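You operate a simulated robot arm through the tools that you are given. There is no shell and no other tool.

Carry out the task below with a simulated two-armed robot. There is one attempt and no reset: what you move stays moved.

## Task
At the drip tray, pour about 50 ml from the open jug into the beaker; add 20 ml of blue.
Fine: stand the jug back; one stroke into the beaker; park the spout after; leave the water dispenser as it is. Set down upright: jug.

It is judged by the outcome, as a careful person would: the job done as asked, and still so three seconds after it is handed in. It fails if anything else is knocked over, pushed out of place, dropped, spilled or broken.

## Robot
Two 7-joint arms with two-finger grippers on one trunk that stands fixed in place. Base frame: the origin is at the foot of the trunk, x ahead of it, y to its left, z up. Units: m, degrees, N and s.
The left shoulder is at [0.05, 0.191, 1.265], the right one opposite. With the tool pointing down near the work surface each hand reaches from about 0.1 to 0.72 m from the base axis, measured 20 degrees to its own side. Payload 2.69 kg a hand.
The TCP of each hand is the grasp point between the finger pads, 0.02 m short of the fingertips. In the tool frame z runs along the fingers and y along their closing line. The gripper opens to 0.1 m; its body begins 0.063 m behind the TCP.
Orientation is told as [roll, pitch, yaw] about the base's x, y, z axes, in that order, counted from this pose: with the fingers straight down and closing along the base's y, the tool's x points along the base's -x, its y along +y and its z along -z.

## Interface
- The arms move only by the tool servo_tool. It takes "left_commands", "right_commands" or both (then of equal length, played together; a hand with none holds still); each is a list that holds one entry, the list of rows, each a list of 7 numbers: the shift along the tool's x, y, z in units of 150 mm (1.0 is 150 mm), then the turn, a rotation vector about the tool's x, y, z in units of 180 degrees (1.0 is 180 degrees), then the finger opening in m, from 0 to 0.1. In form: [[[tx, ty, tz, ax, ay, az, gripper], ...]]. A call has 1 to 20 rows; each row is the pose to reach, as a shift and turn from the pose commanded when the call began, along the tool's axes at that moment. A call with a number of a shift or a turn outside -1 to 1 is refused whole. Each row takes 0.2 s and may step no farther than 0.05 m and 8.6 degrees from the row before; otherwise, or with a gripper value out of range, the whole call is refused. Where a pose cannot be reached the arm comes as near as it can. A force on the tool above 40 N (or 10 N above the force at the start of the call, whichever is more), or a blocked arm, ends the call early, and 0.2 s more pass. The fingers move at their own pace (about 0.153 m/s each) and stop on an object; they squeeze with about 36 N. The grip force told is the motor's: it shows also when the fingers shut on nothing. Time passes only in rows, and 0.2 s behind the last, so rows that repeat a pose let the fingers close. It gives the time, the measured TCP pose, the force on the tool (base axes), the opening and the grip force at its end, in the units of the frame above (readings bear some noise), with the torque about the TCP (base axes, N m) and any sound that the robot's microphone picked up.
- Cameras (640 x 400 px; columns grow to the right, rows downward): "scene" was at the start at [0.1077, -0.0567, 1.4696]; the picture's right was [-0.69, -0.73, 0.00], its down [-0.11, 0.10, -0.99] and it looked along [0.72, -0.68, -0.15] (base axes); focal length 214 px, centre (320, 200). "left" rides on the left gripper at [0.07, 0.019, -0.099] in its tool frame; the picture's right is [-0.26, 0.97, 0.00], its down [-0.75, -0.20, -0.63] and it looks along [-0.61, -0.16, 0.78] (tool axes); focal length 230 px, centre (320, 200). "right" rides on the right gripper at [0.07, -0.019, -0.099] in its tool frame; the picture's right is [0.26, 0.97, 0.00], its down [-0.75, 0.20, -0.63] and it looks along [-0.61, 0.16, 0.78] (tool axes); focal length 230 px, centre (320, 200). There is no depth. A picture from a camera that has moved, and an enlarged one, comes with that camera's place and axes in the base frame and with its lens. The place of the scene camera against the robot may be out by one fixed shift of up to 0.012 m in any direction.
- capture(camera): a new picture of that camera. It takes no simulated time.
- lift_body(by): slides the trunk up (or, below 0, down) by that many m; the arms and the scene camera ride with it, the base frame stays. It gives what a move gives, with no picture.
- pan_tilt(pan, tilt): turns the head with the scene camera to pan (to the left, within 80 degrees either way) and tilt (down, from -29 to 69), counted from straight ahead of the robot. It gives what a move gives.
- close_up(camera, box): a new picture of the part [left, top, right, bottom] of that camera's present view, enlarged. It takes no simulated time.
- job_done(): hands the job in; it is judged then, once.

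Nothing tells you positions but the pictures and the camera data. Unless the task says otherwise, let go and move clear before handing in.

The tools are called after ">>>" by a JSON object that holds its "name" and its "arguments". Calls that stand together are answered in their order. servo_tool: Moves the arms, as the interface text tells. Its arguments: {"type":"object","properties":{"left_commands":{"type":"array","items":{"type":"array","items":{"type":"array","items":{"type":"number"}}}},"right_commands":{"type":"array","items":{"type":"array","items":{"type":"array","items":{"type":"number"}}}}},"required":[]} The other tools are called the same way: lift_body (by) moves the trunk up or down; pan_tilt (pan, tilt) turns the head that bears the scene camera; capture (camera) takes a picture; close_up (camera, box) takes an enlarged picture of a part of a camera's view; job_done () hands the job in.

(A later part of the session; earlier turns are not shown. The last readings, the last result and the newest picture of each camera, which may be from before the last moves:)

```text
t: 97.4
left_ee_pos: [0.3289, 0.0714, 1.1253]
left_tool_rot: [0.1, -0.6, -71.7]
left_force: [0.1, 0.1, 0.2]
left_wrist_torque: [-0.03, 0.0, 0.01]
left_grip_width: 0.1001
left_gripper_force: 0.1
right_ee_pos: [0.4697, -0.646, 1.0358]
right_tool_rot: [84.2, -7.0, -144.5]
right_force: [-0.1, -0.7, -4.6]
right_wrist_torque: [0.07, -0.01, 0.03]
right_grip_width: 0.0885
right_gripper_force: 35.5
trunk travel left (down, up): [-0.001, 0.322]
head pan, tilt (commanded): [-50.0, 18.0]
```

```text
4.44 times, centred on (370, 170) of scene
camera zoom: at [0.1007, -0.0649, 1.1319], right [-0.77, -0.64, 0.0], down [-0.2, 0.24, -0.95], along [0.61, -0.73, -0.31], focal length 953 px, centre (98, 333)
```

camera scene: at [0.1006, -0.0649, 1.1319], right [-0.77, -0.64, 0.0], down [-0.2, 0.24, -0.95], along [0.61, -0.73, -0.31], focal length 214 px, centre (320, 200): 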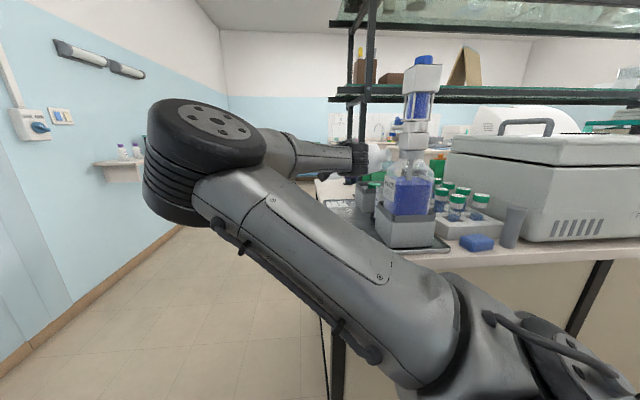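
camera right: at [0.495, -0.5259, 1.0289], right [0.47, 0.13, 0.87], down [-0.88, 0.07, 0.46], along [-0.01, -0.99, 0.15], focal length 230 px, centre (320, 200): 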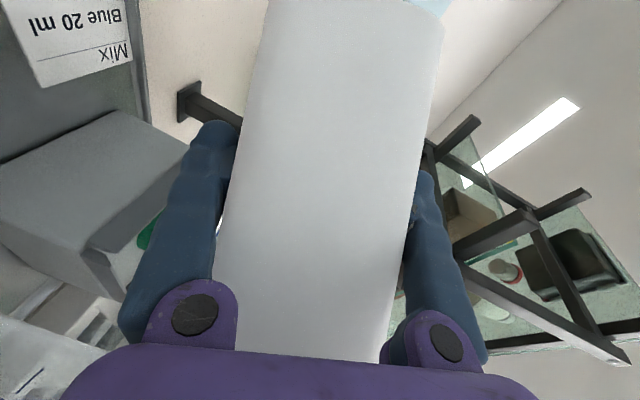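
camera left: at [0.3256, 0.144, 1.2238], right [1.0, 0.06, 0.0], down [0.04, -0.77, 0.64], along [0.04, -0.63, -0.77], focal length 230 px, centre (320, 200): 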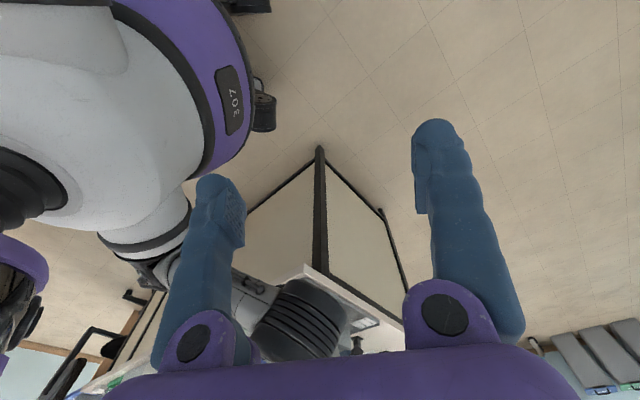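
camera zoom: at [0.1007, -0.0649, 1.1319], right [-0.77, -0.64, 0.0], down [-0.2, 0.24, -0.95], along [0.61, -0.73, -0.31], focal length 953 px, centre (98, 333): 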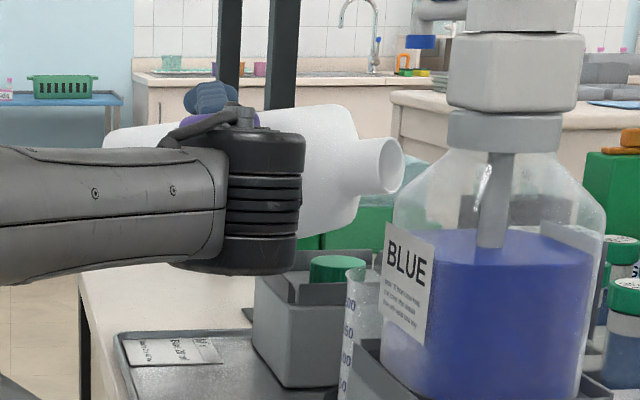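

>>> {"name": "servo_tool", "arguments": {"right_commands": [[[0, 0, 0, -0.0054, 0, 0.0064, 0.08], [0, 0, 0, -0.0107, 0, 0.0128, 0.08], [0, 0, 0, -0.0107, 0, 0.0128, 0.08]]]}}

>>> {"name": "close_up", "arguments": {"camera": "scene", "box": [350, 140, 390, 210]}}

```text
t: 98.2
left_ee_pos: [0.3299, 0.0716, 1.1257]
left_tool_rot: [0.0, -0.5, -71.7]
left_force: [0.0, -1.0, -0.2]
left_wrist_torque: [-0.01, -0.02, 0.0]
left_grip_width: 0.1001
left_gripper_force: 0.2
right_ee_pos: [0.4703, -0.646, 1.0349]
right_tool_rot: [86.2, -4.8, -144.7]
right_force: [0.0, 0.6, -4.3]
right_wrist_torque: [0.06, -0.03, -0.02]
right_grip_width: 0.0886
right_gripper_force: 36.0
trunk travel left (down, up): [-0.001, 0.322]
head pan, tilt (commanded): [-50.0, 18.0]
```

```text
5.71 times, centred on (370, 175) of scene
camera zoom: at [0.1007, -0.0649, 1.1319], right [-0.77, -0.64, 0.0], down [-0.2, 0.24, -0.95], along [0.61, -0.73, -0.31], focal length 1226 px, centre (34, 343)
```

zoom: 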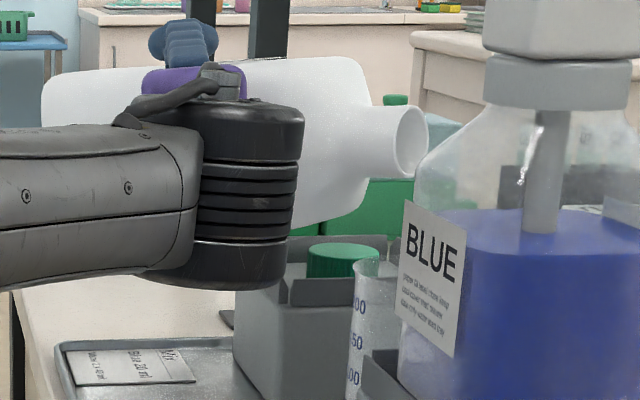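

No flow at 84°, which fits a jug about a third full. Continuing in 2° steps.

>>> {"name": "servo_tool", "arguments": {"right_commands": [[[0, 0, 0, -0.0036, 0, 0.0043, 0.08], [0, 0, 0, -0.0072, 0, 0.0085, 0.08], [0, 0, 0, -0.0072, 0, 0.0085, 0.08]]]}}

>>> {"name": "close_up", "arguments": {"camera": "scene", "box": [350, 140, 390, 210]}}

```text
t: 99.0
left_ee_pos: [0.3305, 0.0715, 1.1269]
left_tool_rot: [0.1, -0.6, -71.7]
left_force: [-0.1, -0.3, 0.1]
left_wrist_torque: [-0.04, 0.0, 0.01]
left_grip_width: 0.1
left_gripper_force: 0.0
right_ee_pos: [0.4708, -0.6449, 1.0338]
right_tool_rot: [87.5, -3.3, -144.8]
right_force: [0.3, 0.6, -5.1]
right_wrist_torque: [0.07, -0.02, -0.02]
right_grip_width: 0.0882
right_gripper_force: 36.1
trunk travel left (down, up): [-0.001, 0.322]
head pan, tilt (commanded): [-50.0, 18.0]
```

```text
5.71 times, centred on (370, 175) of scene
camera zoom: at [0.1007, -0.0649, 1.1319], right [-0.77, -0.64, 0.0], down [-0.2, 0.24, -0.95], along [0.61, -0.73, -0.31], focal length 1226 px, centre (34, 343)
```

zoom: 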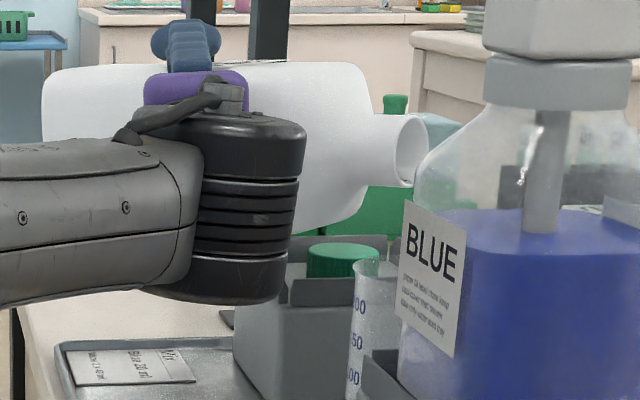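

>>> {"name": "servo_tool", "arguments": {"right_commands": [[[0, 0, 0, -0.0036, 0, 0.0043, 0.08], [0, 0, 0, -0.0072, 0, 0.0085, 0.08], [0, 0, 0, -0.0072, 0, 0.0085, 0.08]]]}}

>>> {"name": "close_up", "arguments": {"camera": "scene", "box": [350, 140, 390, 210]}}

```text
t: 99.8
left_ee_pos: [0.3306, 0.0712, 1.1259]
left_tool_rot: [0.1, -0.5, -71.7]
left_force: [0.5, -0.4, -0.1]
left_wrist_torque: [-0.02, -0.02, -0.02]
left_grip_width: 0.0999
left_gripper_force: 0.1
right_ee_pos: [0.471, -0.6447, 1.0348]
right_tool_rot: [88.8, -1.8, -144.7]
right_force: [0.7, 0.2, -5.0]
right_wrist_torque: [0.07, 0.0, -0.01]
right_grip_width: 0.0885
right_gripper_force: 36.0
trunk travel left (down, up): [-0.001, 0.322]
head pan, tilt (commanded): [-50.0, 18.0]
```

```text
5.71 times, centred on (370, 175) of scene
camera zoom: at [0.1007, -0.0649, 1.1319], right [-0.77, -0.64, 0.0], down [-0.2, 0.24, -0.95], along [0.61, -0.73, -0.31], focal length 1226 px, centre (34, 343)
```

zoom: 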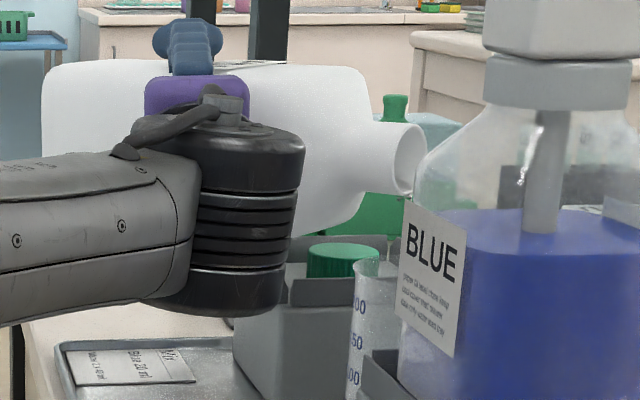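

>>> {"name": "servo_tool", "arguments": {"right_commands": [[[0, 0, 0, -0.0036, 0, 0.0043, 0.08], [0, 0, 0, -0.0072, 0, 0.0085, 0.08], [0, 0, 0, -0.0072, 0, 0.0085, 0.08]]]}}

>>> {"name": "close_up", "arguments": {"camera": "scene", "box": [350, 140, 390, 210]}}

```text
t: 100.6
left_ee_pos: [0.3301, 0.0723, 1.1268]
left_tool_rot: [0.0, -0.5, -71.7]
left_force: [0.3, 0.4, 0.8]
left_wrist_torque: [-0.01, -0.04, 0.01]
left_grip_width: 0.0999
left_gripper_force: 0.1
right_ee_pos: [0.4717, -0.6433, 1.0341]
right_tool_rot: [88.8, -1.7, -144.7]
right_force: [-0.1, 0.7, -5.2]
right_wrist_torque: [0.07, -0.02, 0.01]
right_grip_width: 0.0883
right_gripper_force: 36.0
trunk travel left (down, up): [-0.001, 0.322]
head pan, tilt (commanded): [-50.0, 18.0]
```

```text
5.71 times, centred on (370, 175) of scene
camera zoom: at [0.1007, -0.0649, 1.1319], right [-0.77, -0.64, 0.0], down [-0.2, 0.24, -0.95], along [0.61, -0.73, -0.31], focal length 1226 px, centre (34, 343)
```

zoom: 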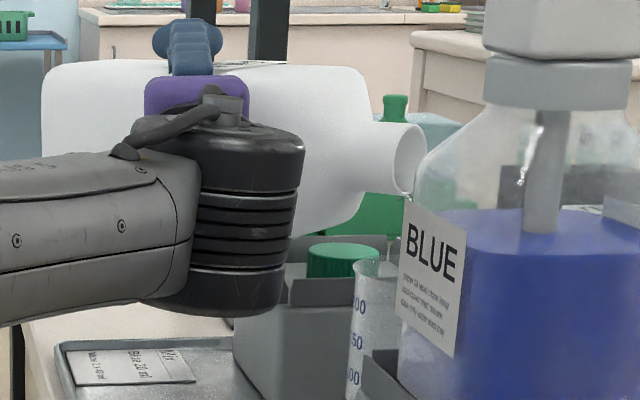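

>>> {"name": "servo_tool", "arguments": {"right_commands": [[[0, 0, 0, -0.0036, 0, 0.0043, 0.08], [0, 0, 0, -0.0072, 0, 0.0085, 0.08], [0, 0, 0, -0.0072, 0, 0.0085, 0.08]]]}}

>>> {"name": "close_up", "arguments": {"camera": "scene", "box": [350, 140, 390, 210]}}

>>> {"name": "capture", "arguments": {"camera": "right"}}

```text
t: 101.4
left_ee_pos: [0.33, 0.0721, 1.1264]
left_tool_rot: [0.0, -0.5, -71.7]
left_force: [-0.1, 0.6, -1.0]
left_wrist_torque: [-0.04, 0.0, 0.03]
left_grip_width: 0.0999
left_gripper_force: 0.1
right_ee_pos: [0.4711, -0.6454, 1.0348]
right_tool_rot: [88.8, -1.7, -144.7]
right_force: [0.0, 0.2, -4.0]
right_wrist_torque: [0.07, -0.05, -0.02]
right_grip_width: 0.0884
right_gripper_force: 36.6
right hand out of reach, approached as far as the arm can: row 1, 2, 3
trunk travel left (down, up): [-0.001, 0.322]
head pan, tilt (commanded): [-50.0, 18.0]
```

```text
5.71 times, centred on (370, 175) of scene
camera zoom: at [0.1007, -0.0649, 1.1319], right [-0.77, -0.64, 0.0], down [-0.2, 0.24, -0.95], along [0.61, -0.73, -0.31], focal length 1226 px, centre (34, 343)
```

zoom: 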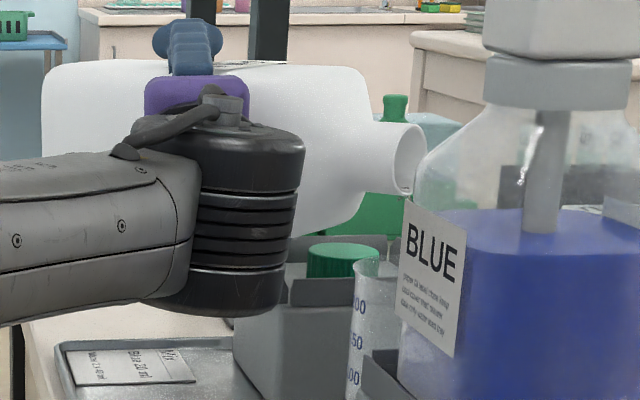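

```text
taken
camera right: at [0.4697, -0.5237, 1.0163], right [0.25, 0.15, 0.96], down [-0.97, 0.08, 0.24], along [-0.04, -0.99, 0.16], focal length 230 px, centre (320, 200)
```

right: 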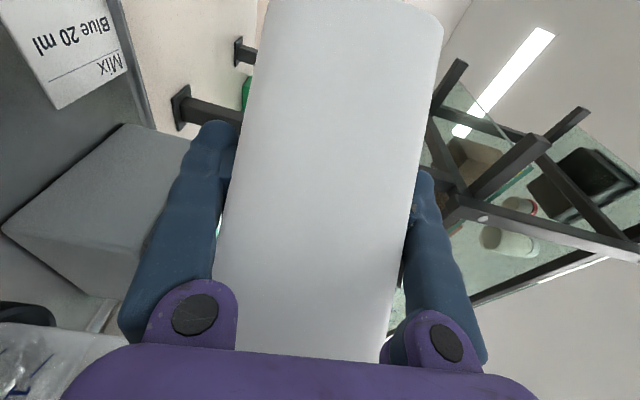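

The roll stalls at 88° because the hand is at its lowest reachable height there. Raising 2.5 cm should free the last degrees; then I'll continue tilting.

>>> {"name": "servo_tool", "arguments": {"right_commands": [[[-0.002, 0.083, -0.002, 0, 0, 0, 0.08], [-0.004, 0.167, -0.004, 0, 0, 0, 0.08], [-0.004, 0.167, -0.004, -0.0036, 0, 0.0043, 0.08], [-0.004, 0.167, -0.004, -0.0072, 0, 0.0085, 0.08], [-0.004, 0.167, -0.004, -0.0072, 0, 0.0085, 0.08]]]}}

>>> {"name": "close_up", "arguments": {"camera": "scene", "box": [350, 130, 390, 210]}}

```text
t: 102.6
left_ee_pos: [0.3299, 0.0716, 1.1265]
left_tool_rot: [0.1, -0.5, -71.8]
left_force: [0.4, 0.0, 0.0]
left_wrist_torque: [0.0, 0.01, 0.0]
left_grip_width: 0.0999
left_gripper_force: 0.1
right_ee_pos: [0.4704, -0.6449, 1.0598]
right_tool_rot: [90.1, -0.1, -144.7]
right_force: [-0.4, -0.6, -4.6]
right_wrist_torque: [0.06, -0.02, 0.0]
right_grip_width: 0.0884
right_gripper_force: 36.4
trunk travel left (down, up): [-0.001, 0.322]
head pan, tilt (commanded): [-50.0, 18.0]
```

```text
5.00 times, centred on (370, 170) of scene
camera zoom: at [0.1006, -0.0649, 1.1319], right [-0.77, -0.64, 0.0], down [-0.2, 0.24, -0.95], along [0.61, -0.73, -0.31], focal length 1072 px, centre (70, 350)
```

zoom: 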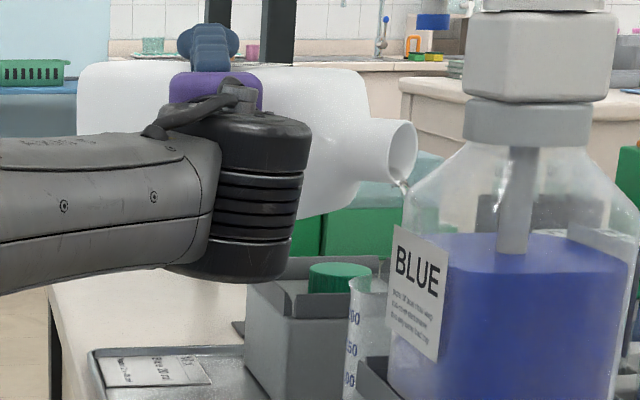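

A stream has started at the lip at 90°, right above the beaker. I'll hold briefly and watch the level.

>>> {"name": "servo_tool", "arguments": {"right_commands": [[[0, 0, 0, 0, 0, 0, 0.08]]]}}

>>> {"name": "close_up", "arguments": {"camera": "scene", "box": [350, 130, 390, 210]}}

>>> {"name": "close_up", "arguments": {"camera": "scene", "box": [362, 175, 392, 220]}}

```text
t: 103.0
left_ee_pos: [0.3283, 0.0712, 1.1255]
left_tool_rot: [0.0, -0.6, -71.7]
left_force: [0.2, 0.3, -0.4]
left_wrist_torque: [-0.01, 0.02, 0.03]
left_grip_width: 0.1001
left_gripper_force: 0.0
right_ee_pos: [0.4718, -0.6461, 1.0605]
right_tool_rot: [90.1, -0.2, -144.7]
right_force: [-0.8, -0.5, -3.6]
right_wrist_torque: [0.04, 0.01, -0.03]
right_grip_width: 0.0885
right_gripper_force: 35.9
trunk travel left (down, up): [-0.001, 0.322]
head pan, tilt (commanded): [-50.0, 18.0]
```

```text
5.00 times, centred on (370, 170) of scene
camera zoom: at [0.1006, -0.0649, 1.1319], right [-0.77, -0.64, 0.0], down [-0.2, 0.24, -0.95], along [0.61, -0.73, -0.31], focal length 1072 px, centre (70, 350)
```

zoom: 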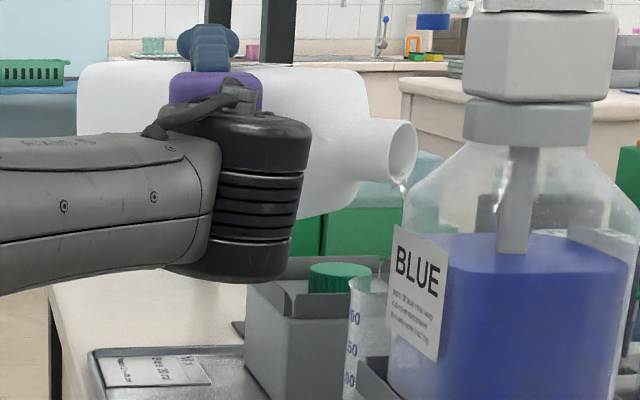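

```text
8.89 times, centred on (377, 198) of scene
camera zoom: at [0.1006, -0.0649, 1.1319], right [-0.77, -0.64, 0.0], down [-0.2, 0.24, -0.95], along [0.61, -0.73, -0.31], focal length 1906 px, centre (-187, 222)
```

zoom: 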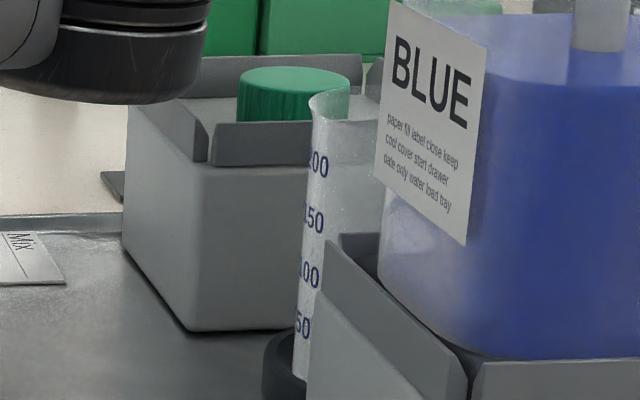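

>>> {"name": "servo_tool", "arguments": {"right_commands": [[[0, 0, 0, 0, 0, 0, 0.08], [0, 0, 0, 0, 0, 0, 0.08]]]}}

>>> {"name": "close_up", "arguments": {"camera": "scene", "box": [355, 140, 395, 220]}}

>>> {"name": "close_up", "arguments": {"camera": "scene", "box": [366, 180, 386, 215]}}

```text
t: 103.6
left_ee_pos: [0.3296, 0.0719, 1.1267]
left_tool_rot: [0.1, -0.5, -71.7]
left_force: [0.4, 0.8, -0.8]
left_wrist_torque: [-0.01, 0.0, 0.03]
left_grip_width: 0.0999
left_gripper_force: 0.1
right_ee_pos: [0.4712, -0.6444, 1.058]
right_tool_rot: [90.1, -0.2, -144.8]
right_force: [-0.3, -0.3, -3.7]
right_wrist_torque: [0.04, 0.02, -0.01]
right_grip_width: 0.0883
right_gripper_force: 36.2
trunk travel left (down, up): [-0.001, 0.322]
head pan, tilt (commanded): [-50.0, 18.0]
```

```text
5.00 times, centred on (375, 180) of scene
camera zoom: at [0.1006, -0.0649, 1.1319], right [-0.77, -0.64, 0.0], down [-0.2, 0.24, -0.95], along [0.61, -0.73, -0.31], focal length 1072 px, centre (45, 300)
```

zoom: 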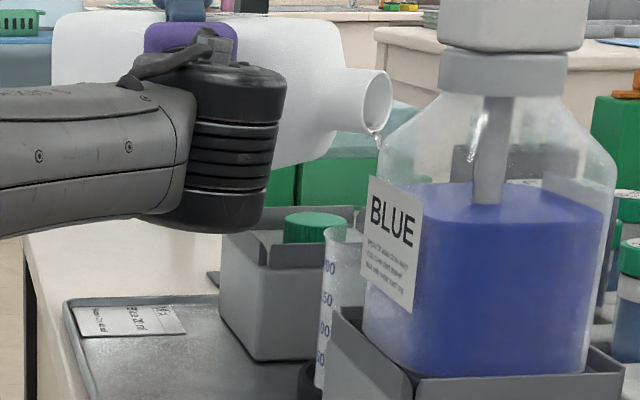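

```text
11.43 times, centred on (376, 198) of scene
camera zoom: at [0.1006, -0.0649, 1.1319], right [-0.77, -0.64, 0.0], down [-0.2, 0.24, -0.95], along [0.61, -0.73, -0.31], focal length 2451 px, centre (-320, 229)
```

zoom: 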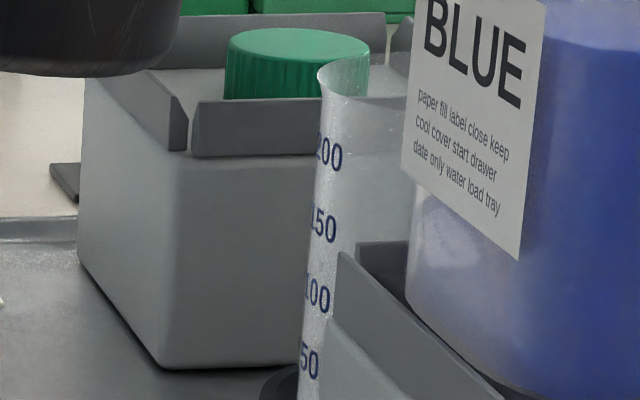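

The weight reading has dropped, so I'll tip back now to stop the flow and evaluate before going on.

>>> {"name": "servo_tool", "arguments": {"right_commands": [[[0, 0, 0, 0.0179, 0, -0.0213, 0.08], [0, 0, 0, 0.0357, 0, -0.0426, 0.08], [0, 0, 0, 0.0357, 0, -0.0426, 0.08]]]}}

>>> {"name": "close_up", "arguments": {"camera": "scene", "box": [355, 140, 395, 220]}}

>>> {"name": "close_up", "arguments": {"camera": "scene", "box": [366, 180, 386, 215]}}

```text
t: 104.4
left_ee_pos: [0.3299, 0.0716, 1.1253]
left_tool_rot: [0.1, -0.5, -71.7]
left_force: [0.3, -0.2, 0.1]
left_wrist_torque: [0.01, -0.01, 0.0]
left_grip_width: 0.0998
left_gripper_force: 0.1
right_ee_pos: [0.4713, -0.6454, 1.0593]
right_tool_rot: [83.7, -7.9, -144.3]
right_force: [-0.3, 0.1, -4.1]
right_wrist_torque: [0.05, 0.04, 0.0]
right_grip_width: 0.0883
right_gripper_force: 35.8
trunk travel left (down, up): [-0.001, 0.322]
head pan, tilt (commanded): [-50.0, 18.0]
```

```text
5.00 times, centred on (375, 180) of scene
camera zoom: at [0.1007, -0.0649, 1.1319], right [-0.77, -0.64, 0.0], down [-0.2, 0.24, -0.95], along [0.61, -0.73, -0.31], focal length 1072 px, centre (45, 300)
```

zoom: 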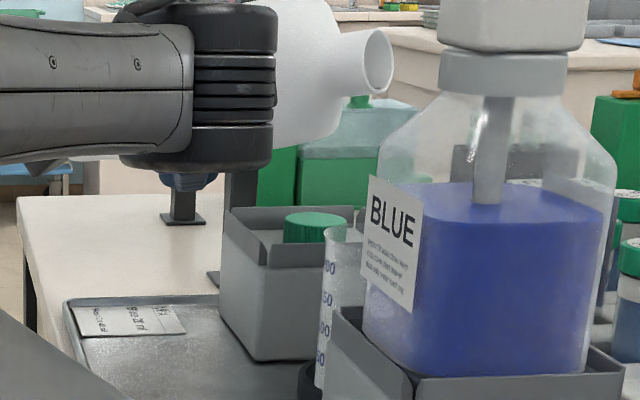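

```text
11.43 times, centred on (376, 198) of scene
camera zoom: at [0.1007, -0.0649, 1.1319], right [-0.77, -0.64, 0.0], down [-0.2, 0.24, -0.95], along [0.61, -0.73, -0.31], focal length 2451 px, centre (-320, 229)
```

zoom: 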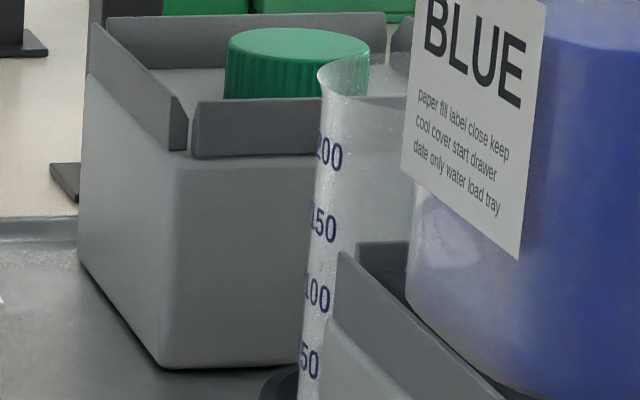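

Flow has stopped at ~81°. The lower part of the beaker is hidden behind the stand in this view; panning the head left shifts its viewpoint and earlier showed the beaker's foot, so I'll try that.

>>> {"name": "pan_tilt", "arguments": {"pan": -20, "tilt": 20}}

>>> {"name": "capture", "arguments": {"camera": "scene"}}

>>> {"name": "close_up", "arguments": {"camera": "scene", "box": [540, 120, 640, 240]}}

```text
t: 105.3
left_ee_pos: [0.3294, 0.0722, 1.1264]
left_tool_rot: [0.0, -0.5, -71.7]
left_force: [0.4, -0.4, 0.6]
left_wrist_torque: [0.02, -0.02, 0.0]
left_grip_width: 0.1001
left_gripper_force: 0.0
right_ee_pos: [0.471, -0.6457, 1.0594]
right_tool_rot: [83.6, -7.9, -144.3]
right_force: [0.1, -0.1, -3.6]
right_wrist_torque: [0.1, 0.0, -0.02]
right_grip_width: 0.088
right_gripper_force: 35.8
trunk travel left (down, up): [-0.001, 0.322]
head pan, tilt (commanded): [-20.0, 20.0]
```

```text
taken
camera scene: at [0.1281, -0.0253, 1.1287], right [-0.34, -0.94, 0.0], down [-0.32, 0.12, -0.94], along [0.88, -0.32, -0.34], focal length 214 px, centre (320, 200)
```

scene: 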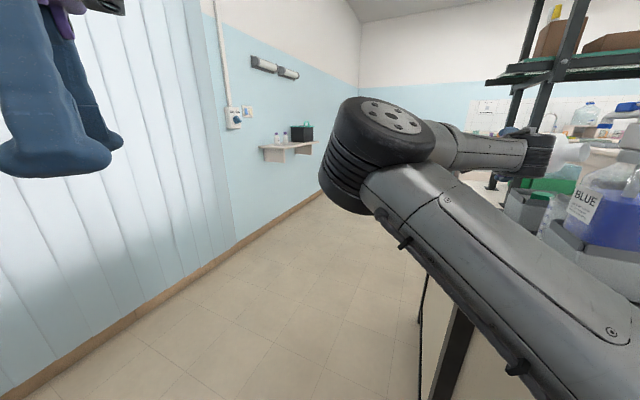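

```text
3.33 times, centred on (590, 180) of scene
camera zoom: at [0.1281, -0.0253, 1.1287], right [-0.34, -0.94, 0.0], down [-0.32, 0.12, -0.94], along [0.88, -0.32, -0.34], focal length 715 px, centre (-580, 267)
```

zoom: 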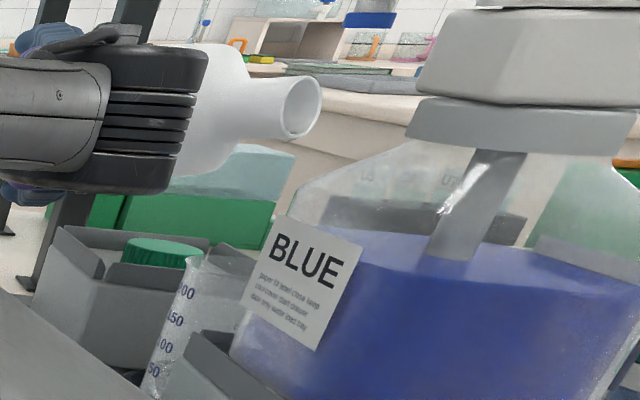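

>>> {"name": "close_up", "arguments": {"camera": "scene", "box": [555, 190, 595, 245]}}

```text
7.27 times, centred on (575, 218) of scene
camera zoom: at [0.1281, -0.0253, 1.1287], right [-0.34, -0.94, 0.0], down [-0.32, 0.12, -0.94], along [0.88, -0.32, -0.34], focal length 1560 px, centre (-1534, 73)
```

zoom: 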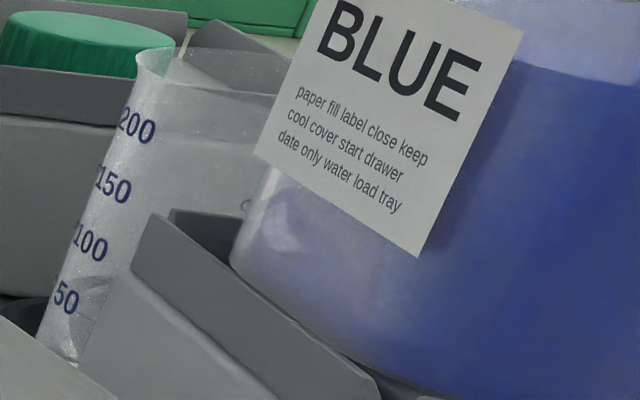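

>>> {"name": "close_up", "arguments": {"camera": "scene", "box": [556, 222, 572, 242]}}

>>> {"name": "servo_tool", "arguments": {"right_commands": [[[0, 0, 0, 0, 0, 0, 0.08]]]}}

>>> {"name": "servo_tool", "arguments": {"right_commands": [[[0, 0, 0, 0, 0, 0, 0.08]]]}}

>>> {"name": "servo_tool", "arguments": {"right_commands": [[[0, 0, 0, 0, 0, 0, 0.08]]]}}

>>> {"name": "servo_tool", "arguments": {"right_commands": [[[0, 0, 0, 0, 0, 0, 0.08]]]}}

>>> {"name": "servo_tool", "arguments": {"right_commands": [[[0, 0, 0, 0, 0, 0, 0.08]]]}}

>>> {"name": "servo_tool", "arguments": {"right_commands": [[[0, 0, 0, 0, 0, 0, 0.08]]]}}

```text
16.00 times, centred on (564, 232) of scene
camera zoom: at [0.1281, -0.0253, 1.1287], right [-0.34, -0.94, 0.0], down [-0.32, 0.12, -0.94], along [0.88, -0.32, -0.34], focal length 3432 px, centre (-3584, -312)
```

zoom: 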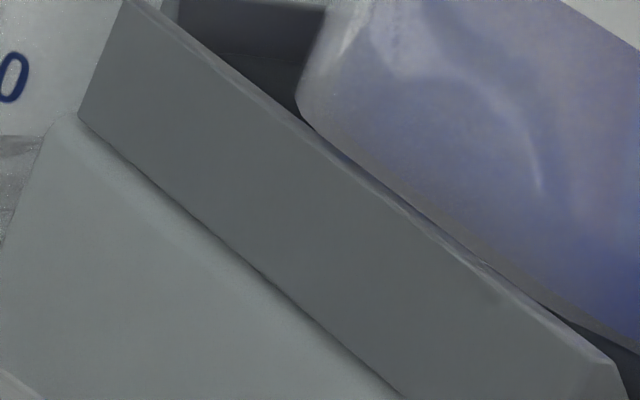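

```text
t: 105.7
left_ee_pos: [0.3288, 0.0712, 1.1255]
left_tool_rot: [0.1, -0.5, -71.8]
left_force: [0.7, 0.0, -0.1]
left_wrist_torque: [-0.01, -0.02, -0.01]
left_grip_width: 0.1
left_gripper_force: 0.1
right_ee_pos: [0.4702, -0.6444, 1.0587]
right_tool_rot: [83.6, -7.9, -144.3]
right_force: [0.2, 0.9, -4.6]
right_wrist_torque: [0.06, 0.03, 0.0]
right_grip_width: 0.0884
right_gripper_force: 35.2
trunk travel left (down, up): [-0.001, 0.322]
head pan, tilt (commanded): [-20.0, 20.0]
```

```text
t: 106.1
left_ee_pos: [0.3289, 0.0718, 1.1249]
left_tool_rot: [0.1, -0.5, -71.7]
left_force: [-0.2, -0.6, 0.1]
left_wrist_torque: [0.0, 0.03, -0.02]
left_grip_width: 0.0998
left_gripper_force: 0.2
right_ee_pos: [0.4713, -0.6444, 1.0596]
right_tool_rot: [83.6, -7.9, -144.3]
right_force: [-0.8, -0.7, -4.8]
right_wrist_torque: [0.09, 0.02, -0.02]
right_grip_width: 0.0885
right_gripper_force: 35.6
trunk travel left (down, up): [-0.001, 0.322]
head pan, tilt (commanded): [-20.0, 20.0]
```

```text
t: 106.5
left_ee_pos: [0.3298, 0.0713, 1.1251]
left_tool_rot: [0.1, -0.6, -71.7]
left_force: [0.3, 0.9, -0.5]
left_wrist_torque: [-0.01, -0.01, 0.0]
left_grip_width: 0.1003
left_gripper_force: 0.0
right_ee_pos: [0.4711, -0.6447, 1.0601]
right_tool_rot: [83.6, -7.8, -144.3]
right_force: [-0.1, -0.2, -4.3]
right_wrist_torque: [0.09, 0.05, 0.0]
right_grip_width: 0.0882
right_gripper_force: 35.7
trunk travel left (down, up): [-0.001, 0.322]
head pan, tilt (commanded): [-20.0, 20.0]
```

```text
t: 106.9
left_ee_pos: [0.3299, 0.0719, 1.1258]
left_tool_rot: [0.0, -0.5, -71.7]
left_force: [-0.7, -0.6, 0.2]
left_wrist_torque: [0.0, -0.02, 0.01]
left_grip_width: 0.1
left_gripper_force: 0.1
right_ee_pos: [0.4693, -0.6449, 1.0599]
right_tool_rot: [83.6, -7.8, -144.3]
right_force: [0.0, 0.0, -4.2]
right_wrist_torque: [0.05, 0.04, -0.01]
right_grip_width: 0.0885
right_gripper_force: 35.8
trunk travel left (down, up): [-0.001, 0.322]
head pan, tilt (commanded): [-20.0, 20.0]
```

```text
t: 107.3
left_ee_pos: [0.3297, 0.0717, 1.1262]
left_tool_rot: [0.1, -0.6, -71.8]
left_force: [0.1, 0.1, 1.5]
left_wrist_torque: [0.02, 0.04, -0.01]
left_grip_width: 0.1002
left_gripper_force: 0.0
right_ee_pos: [0.4702, -0.6436, 1.0594]
right_tool_rot: [83.7, -7.7, -144.3]
right_force: [1.1, 0.9, -4.2]
right_wrist_torque: [0.06, 0.0, 0.0]
right_grip_width: 0.0885
right_gripper_force: 35.7
trunk travel left (down, up): [-0.001, 0.322]
head pan, tilt (commanded): [-20.0, 20.0]
```

```text
t: 107.7
left_ee_pos: [0.3285, 0.0724, 1.1271]
left_tool_rot: [0.2, -0.5, -71.8]
left_force: [-0.5, 0.4, 0.8]
left_wrist_torque: [0.0, 0.01, -0.02]
left_grip_width: 0.0998
left_gripper_force: 0.0
right_ee_pos: [0.4712, -0.6453, 1.0596]
right_tool_rot: [83.6, -7.8, -144.4]
right_force: [-0.5, -0.1, -4.3]
right_wrist_torque: [0.06, 0.03, -0.01]
right_grip_width: 0.0883
right_gripper_force: 35.4
trunk travel left (down, up): [-0.001, 0.322]
head pan, tilt (commanded): [-20.0, 20.0]
```

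By weight (4.57 → 4.26 N) about 30 ml went in, and in the zoom the water surface sits below the 50 mark, roughly 25 ml. I'll tip again to 90° in short steps, watching the 50 mark.

>>> {"name": "servo_tool", "arguments": {"right_commands": [[[0, 0, 0, -0.0161, 0, 0.0192, 0.08], [0, 0, 0, -0.0321, 0, 0.0383, 0.08]]]}}

>>> {"name": "close_up", "arguments": {"camera": "scene", "box": [553, 205, 573, 240]}}

>>> {"name": "close_up", "arguments": {"camera": "scene", "box": [540, 120, 640, 240]}}

```text
t: 108.3
left_ee_pos: [0.3311, 0.0725, 1.1267]
left_tool_rot: [0.1, -0.5, -71.7]
left_force: [-0.2, 0.5, 0.3]
left_wrist_torque: [-0.01, 0.01, 0.01]
left_grip_width: 0.1
left_gripper_force: 0.1
right_ee_pos: [0.4704, -0.6443, 1.0602]
right_tool_rot: [89.5, -0.8, -144.7]
right_force: [0.4, -0.3, -4.4]
right_wrist_torque: [0.06, -0.04, 0.02]
right_grip_width: 0.0885
right_gripper_force: 36.7
trunk travel left (down, up): [-0.001, 0.322]
head pan, tilt (commanded): [-20.0, 20.0]
```

```text
11.43 times, centred on (563, 222) of scene
camera zoom: at [0.1282, -0.0253, 1.1287], right [-0.34, -0.94, 0.0], down [-0.32, 0.12, -0.94], along [0.88, -0.32, -0.34], focal length 2451 px, centre (-2457, -57)
```

zoom: 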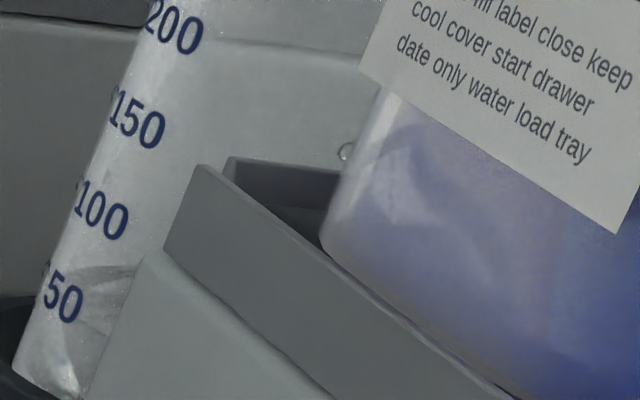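

```text
3.33 times, centred on (590, 180) of scene
camera zoom: at [0.1282, -0.0253, 1.1287], right [-0.34, -0.94, 0.0], down [-0.32, 0.12, -0.94], along [0.88, -0.32, -0.34], focal length 715 px, centre (-580, 267)
```

zoom: 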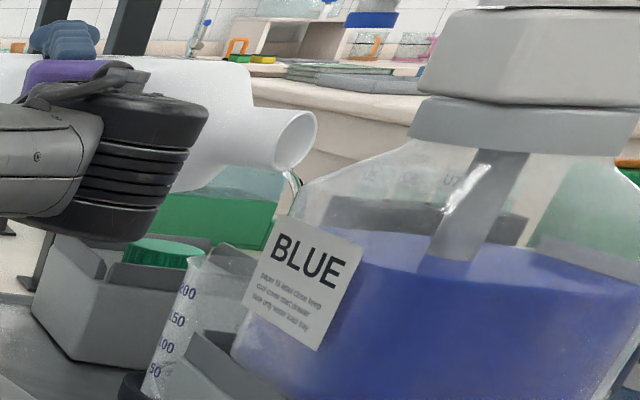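

Captures take no time, so I'll look closely at the level before letting more flow.

>>> {"name": "close_up", "arguments": {"camera": "scene", "box": [552, 222, 564, 242]}}

```text
16.00 times, centred on (558, 232) of scene
camera zoom: at [0.1282, -0.0253, 1.1287], right [-0.34, -0.94, 0.0], down [-0.32, 0.12, -0.94], along [0.88, -0.32, -0.34], focal length 3432 px, centre (-3488, -312)
```

zoom: 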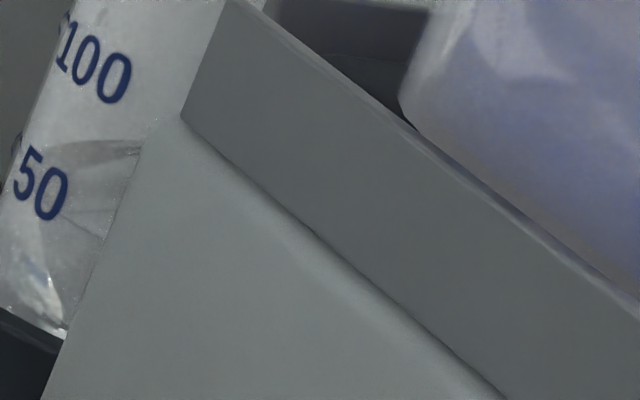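

The boundary I see hasn't moved between tips, so I can't yet trust it as the water line. I'll tip back now and take the jug away to get an unobstructed look at the beaker.

>>> {"name": "servo_tool", "arguments": {"right_commands": [[[0, 0, 0, 0.0179, 0, -0.0213, 0.08], [0, 0, 0, 0.0357, 0, -0.0426, 0.08], [0, 0, 0, 0.0536, 0, -0.0639, 0.08], [0, 0, 0, 0.0536, 0, -0.0639, 0.08]]]}}

>>> {"name": "close_up", "arguments": {"camera": "scene", "box": [540, 120, 640, 240]}}

>>> {"name": "close_up", "arguments": {"camera": "scene", "box": [552, 222, 564, 242]}}

```text
t: 109.3
left_ee_pos: [0.3303, 0.0709, 1.1255]
left_tool_rot: [0.1, -0.6, -71.7]
left_force: [0.3, 0.1, 0.1]
left_wrist_torque: [0.02, -0.01, -0.04]
left_grip_width: 0.1
left_gripper_force: 0.0
right_ee_pos: [0.4694, -0.6443, 1.061]
right_tool_rot: [79.6, -12.5, -143.6]
right_force: [-0.1, -0.3, -3.7]
right_wrist_torque: [0.05, 0.06, 0.01]
right_grip_width: 0.0882
right_gripper_force: 36.0
trunk travel left (down, up): [-0.001, 0.322]
head pan, tilt (commanded): [-20.0, 20.0]
```

```text
3.33 times, centred on (590, 180) of scene
camera zoom: at [0.1282, -0.0253, 1.1287], right [-0.34, -0.94, 0.0], down [-0.32, 0.12, -0.94], along [0.88, -0.32, -0.34], focal length 715 px, centre (-580, 267)
```

zoom: 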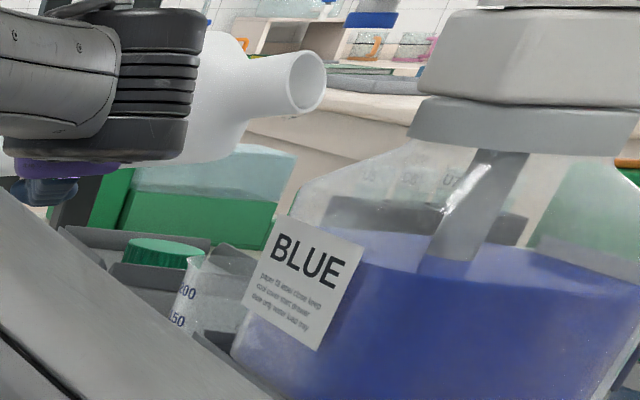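

```text
16.00 times, centred on (558, 232) of scene
camera zoom: at [0.1282, -0.0253, 1.1287], right [-0.34, -0.94, 0.0], down [-0.32, 0.12, -0.94], along [0.88, -0.32, -0.34], focal length 3432 px, centre (-3488, -312)
```

zoom: 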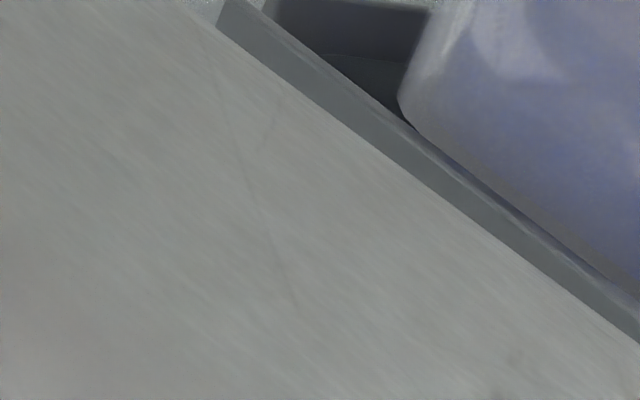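

The arm covers that view now. I'll carry the jug back along the known path toward upright (first moving the mouth away from the spout).

>>> {"name": "servo_tool", "arguments": {"right_commands": [[[0.1, 0.05, 0.085, 0, 0, 0, 0.08], [0.206, 0.12, 0.169, 0.0077, 0.013, -0.0171, 0.08], [0.206, 0.168, 0.169, 0.0154, 0.0259, -0.0342, 0.08], [0.206, 0.168, 0.169, 0.023, 0.0389, -0.0512, 0.08], [0.206, 0.168, 0.169, 0.0307, 0.0518, -0.0683, 0.08], [0.206, 0.168, 0.169, 0.0307, 0.0518, -0.0683, 0.08]]]}}

>>> {"name": "pan_tilt", "arguments": {"pan": -50, "tilt": 18}}

>>> {"name": "capture", "arguments": {"camera": "scene"}}

>>> {"name": "close_up", "arguments": {"camera": "scene", "box": [355, 140, 395, 220]}}

```text
t: 110.7
left_ee_pos: [0.3307, 0.0709, 1.1263]
left_tool_rot: [0.1, -0.5, -71.8]
left_force: [-1.2, 0.3, 0.3]
left_wrist_torque: [0.01, -0.02, 0.0]
left_grip_width: 0.0998
left_gripper_force: 0.1
right_ee_pos: [0.5159, -0.6496, 1.0739]
right_tool_rot: [70.2, -21.9, -130.8]
right_force: [-1.1, 0.5, -4.6]
right_wrist_torque: [0.05, 0.06, -0.03]
right_grip_width: 0.0881
right_gripper_force: 36.0
trunk travel left (down, up): [-0.001, 0.322]
head pan, tilt (commanded): [-20.0, 20.0]
```

```text
t: 111.7
left_ee_pos: [0.3308, 0.0716, 1.1265]
left_tool_rot: [0.1, -0.6, -71.8]
left_force: [-0.4, -0.2, 0.3]
left_wrist_torque: [0.02, 0.0, -0.01]
left_grip_width: 0.1001
left_gripper_force: 0.1
right_ee_pos: [0.515, -0.6486, 1.0739]
right_tool_rot: [70.3, -22.0, -130.9]
right_force: [-0.7, -0.6, -4.1]
right_wrist_torque: [0.04, 0.09, 0.01]
right_grip_width: 0.0881
right_gripper_force: 35.9
trunk travel left (down, up): [-0.001, 0.322]
head pan, tilt (commanded): [-50.0, 18.0]
```

```text
taken
camera scene: at [0.1008, -0.0648, 1.1319], right [-0.77, -0.64, 0.0], down [-0.2, 0.24, -0.95], along [0.61, -0.73, -0.31], focal length 214 px, centre (320, 200)
```

scene: 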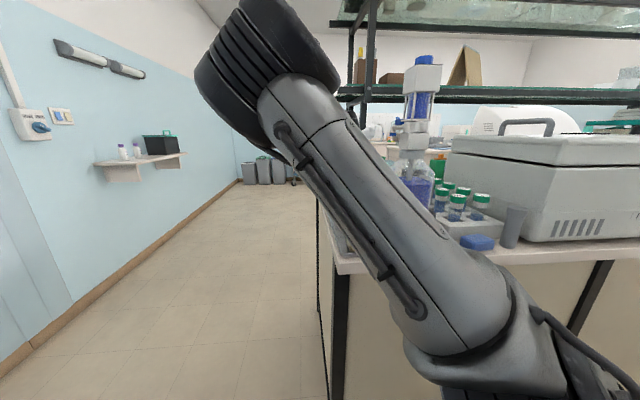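

```text
5.00 times, centred on (375, 180) of scene
camera zoom: at [0.1008, -0.0648, 1.1319], right [-0.77, -0.64, 0.0], down [-0.2, 0.24, -0.95], along [0.61, -0.73, -0.31], focal length 1072 px, centre (45, 300)
```

zoom: 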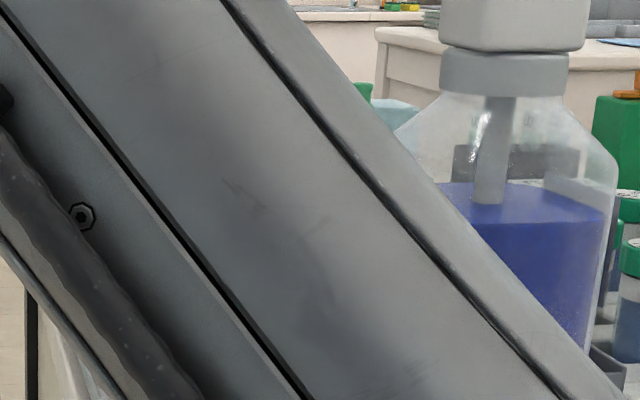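

>>> {"name": "servo_tool", "arguments": {"right_commands": [[[-0.005, 0.01, -0.025, 0.0085, 0.0162, -0.0308, 0.08], [-0.009, 0.02, -0.05, 0.0169, 0.0324, -0.0617, 0.08], [-0.014, 0.03, -0.076, 0.0254, 0.0486, -0.0925, 0.08], [-0.018, 0.04, -0.101, 0.0338, 0.0648, -0.1233, 0.08], [-0.018, 0.04, -0.101, 0.0338, 0.0648, -0.1233, 0.08]]]}}

>>> {"name": "capture", "arguments": {"camera": "right"}}

>>> {"name": "capture", "arguments": {"camera": "scene"}}

```text
t: 112.9
left_ee_pos: [0.3291, 0.0718, 1.1261]
left_tool_rot: [0.1, -0.5, -71.7]
left_force: [-0.3, 0.5, -0.1]
left_wrist_torque: [-0.06, 0.0, 0.02]
left_grip_width: 0.1002
left_gripper_force: 0.0
right_ee_pos: [0.5071, -0.6387, 1.0837]
right_tool_rot: [52.3, -35.9, -106.9]
right_force: [0.6, -0.3, -4.2]
right_wrist_torque: [0.02, 0.05, -0.04]
right_grip_width: 0.0882
right_gripper_force: 35.9
right hand out of reach, approached as far as the arm can: row 3
trunk travel left (down, up): [-0.001, 0.322]
head pan, tilt (commanded): [-50.0, 18.0]
```

```text
taken
camera right: at [0.4456, -0.5333, 1.0796], right [0.76, 0.46, 0.47], down [-0.44, -0.17, 0.88], along [0.48, -0.87, 0.08], focal length 230 px, centre (320, 200)
```

right: 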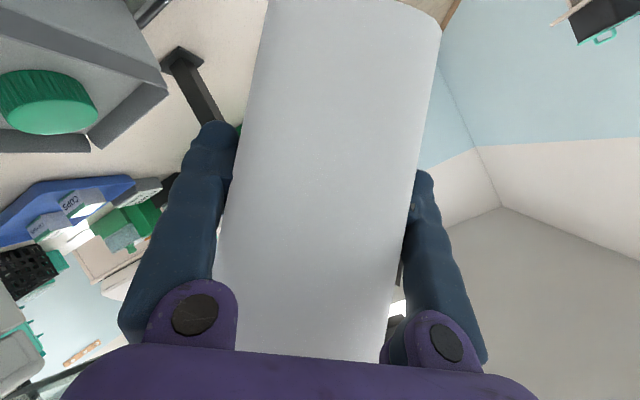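

```text
taken
camera scene: at [0.1009, -0.0649, 1.1319], right [-0.77, -0.64, 0.0], down [-0.2, 0.24, -0.95], along [0.61, -0.73, -0.31], focal length 214 px, centre (320, 200)
```

scene: 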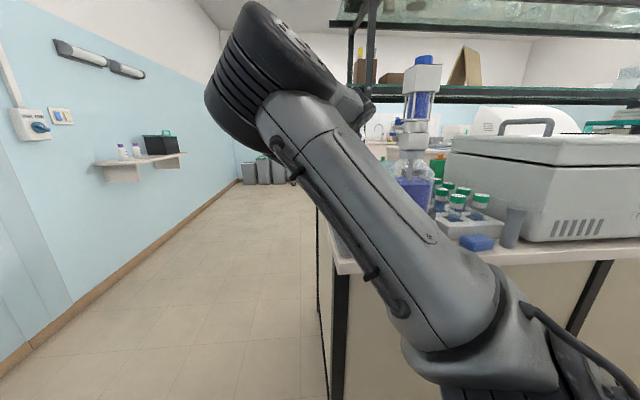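

>>> {"name": "servo_tool", "arguments": {"right_commands": [[[0.013, -0.015, -0.026, 0.0064, 0.0081, -0.0422, 0.08], [0.025, -0.03, -0.051, 0.0128, 0.0161, -0.0843, 0.08], [0.038, -0.045, -0.077, 0.0193, 0.0242, -0.1265, 0.08], [0.051, -0.06, -0.103, 0.0257, 0.0323, -0.1687, 0.08], [0.063, -0.075, -0.128, 0.0321, 0.0403, -0.2108, 0.08], [0.076, -0.09, -0.154, 0.0385, 0.0484, -0.253, 0.08], [0.076, -0.09, -0.154, 0.0385, 0.0484, -0.253, 0.08]]]}}

>>> {"name": "capture", "arguments": {"camera": "scene"}}

>>> {"name": "capture", "arguments": {"camera": "right"}}

>>> {"name": "capture", "arguments": {"camera": "left"}}

```text
t: 114.5
left_ee_pos: [0.33, 0.0718, 1.1264]
left_tool_rot: [0.0, -0.4, -71.7]
left_force: [0.3, -0.5, 0.1]
left_wrist_torque: [0.01, -0.01, 0.01]
left_grip_width: 0.0998
left_gripper_force: 0.1
right_ee_pos: [0.4847, -0.62, 1.0797]
right_tool_rot: [-0.3, -49.8, -44.5]
right_force: [-1.3, 0.6, -4.4]
right_wrist_torque: [0.07, 0.03, 0.01]
right_grip_width: 0.0881
right_gripper_force: 35.8
trunk travel left (down, up): [-0.001, 0.322]
head pan, tilt (commanded): [-50.0, 18.0]
```

```text
taken
camera scene: at [0.1007, -0.0649, 1.1319], right [-0.77, -0.64, 0.0], down [-0.2, 0.24, -0.95], along [0.61, -0.73, -0.31], focal length 214 px, centre (320, 200)
```

scene: 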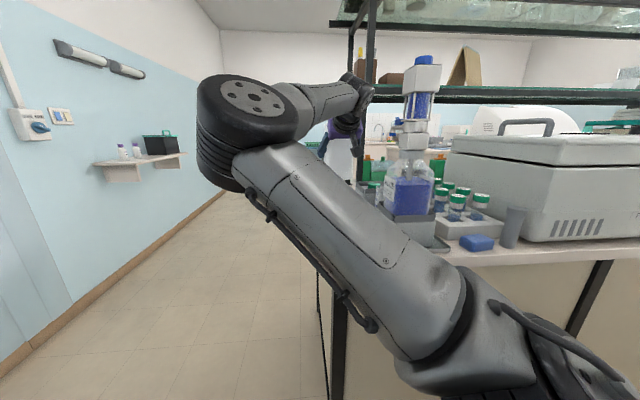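

```text
taken
camera right: at [0.3863, -0.549, 1.0906], right [0.56, 0.8, -0.2], down [0.14, 0.14, 0.98], along [0.82, -0.58, -0.04], focal length 230 px, centre (320, 200)
```

right: 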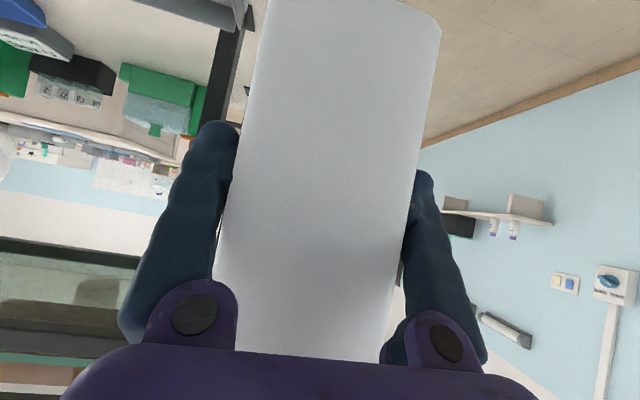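

```text
taken
camera left: at [0.3257, 0.1441, 1.2238], right [1.0, 0.06, 0.0], down [0.04, -0.77, 0.64], along [0.04, -0.63, -0.77], focal length 230 px, centre (320, 200)
```

left: 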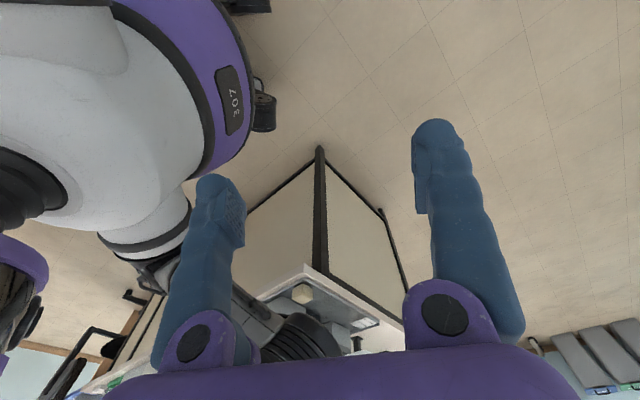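

The jug is upright and clear. I'll back it off to the front-left and pitch the hand down 30° so the right camera can look at the beaker directly.

>>> {"name": "servo_tool", "arguments": {"right_commands": [[[0.02, 0.04, -0.14, 0, 0.0, 0, 0.08], [0.1, 0.08, -0.28, 0, 0.02, 0, 0.08], [0.19, 0.12, -0.42, 0, 0.055, 0, 0.08], [0.28, 0.16, -0.56, 0, 0.09, 0, 0.08], [0.36, 0.2, -0.7, 0, 0.13, 0, 0.08], [0.447, 0.24, -0.843, 0, 0.1667, 0, 0.08], [0.447, 0.24, -0.843, 0, 0.1667, 0, 0.08]]]}}

>>> {"name": "capture", "arguments": {"camera": "right"}}

>>> {"name": "close_up", "arguments": {"camera": "right", "box": [80, 0, 240, 120]}}

```text
t: 116.1
left_ee_pos: [0.3299, 0.0715, 1.126]
left_tool_rot: [0.0, -0.4, -71.7]
left_force: [-0.1, -0.4, -0.5]
left_wrist_torque: [0.0, -0.01, -0.01]
left_grip_width: 0.0999
left_gripper_force: 0.0
right_ee_pos: [0.411, -0.4959, 1.1108]
right_tool_rot: [-0.1, -19.8, -44.6]
right_force: [-0.3, 0.5, -4.2]
right_wrist_torque: [0.03, -0.02, 0.03]
right_grip_width: 0.088
right_gripper_force: 35.7
trunk travel left (down, up): [-0.001, 0.322]
head pan, tilt (commanded): [-50.0, 18.0]
```

```text
taken
camera right: at [0.3278, -0.44, 1.1803], right [0.51, 0.86, -0.09], down [0.49, -0.2, 0.85], along [0.71, -0.47, -0.53], focal length 230 px, centre (320, 200)
```

right: 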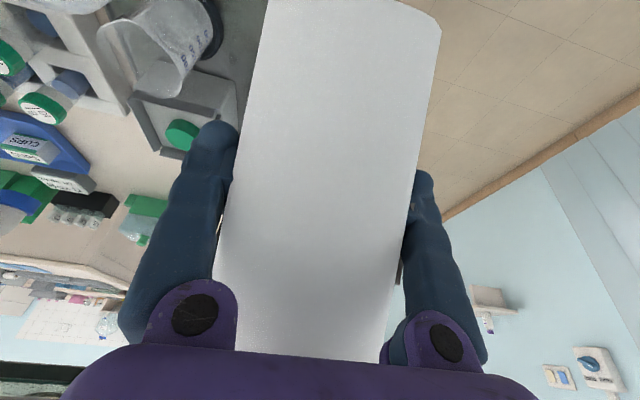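

```text
3.33 times, centred on (160, 60) of right
camera zoom: at [0.3278, -0.44, 1.1803], right [0.51, 0.86, -0.09], down [0.49, -0.2, 0.85], along [0.71, -0.47, -0.53], focal length 767 px, centre (853, 667)
```

zoom: 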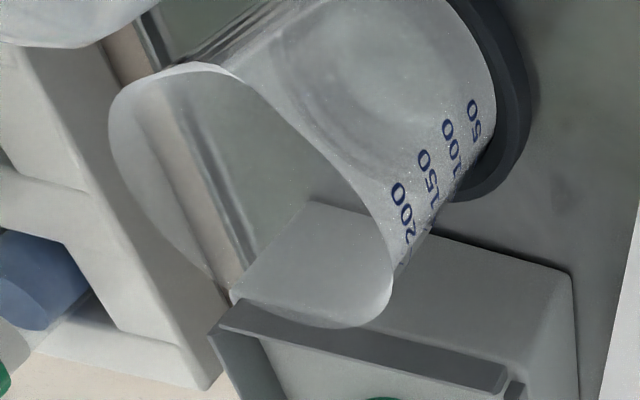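

An excellent view into the beaker. Zooming in for the water line.

>>> {"name": "close_up", "arguments": {"camera": "right", "box": [140, 0, 224, 60]}}

```text
6.67 times, centred on (182, 30) of right
camera zoom: at [0.3278, -0.44, 1.1803], right [0.51, 0.86, -0.09], down [0.49, -0.2, 0.85], along [0.71, -0.47, -0.53], focal length 1534 px, centre (1240, 1333)
```

zoom: 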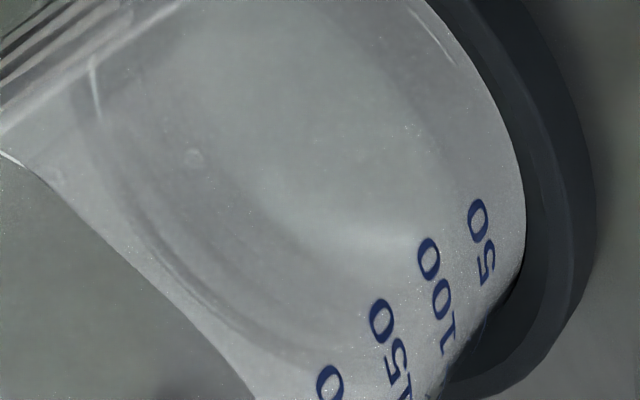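

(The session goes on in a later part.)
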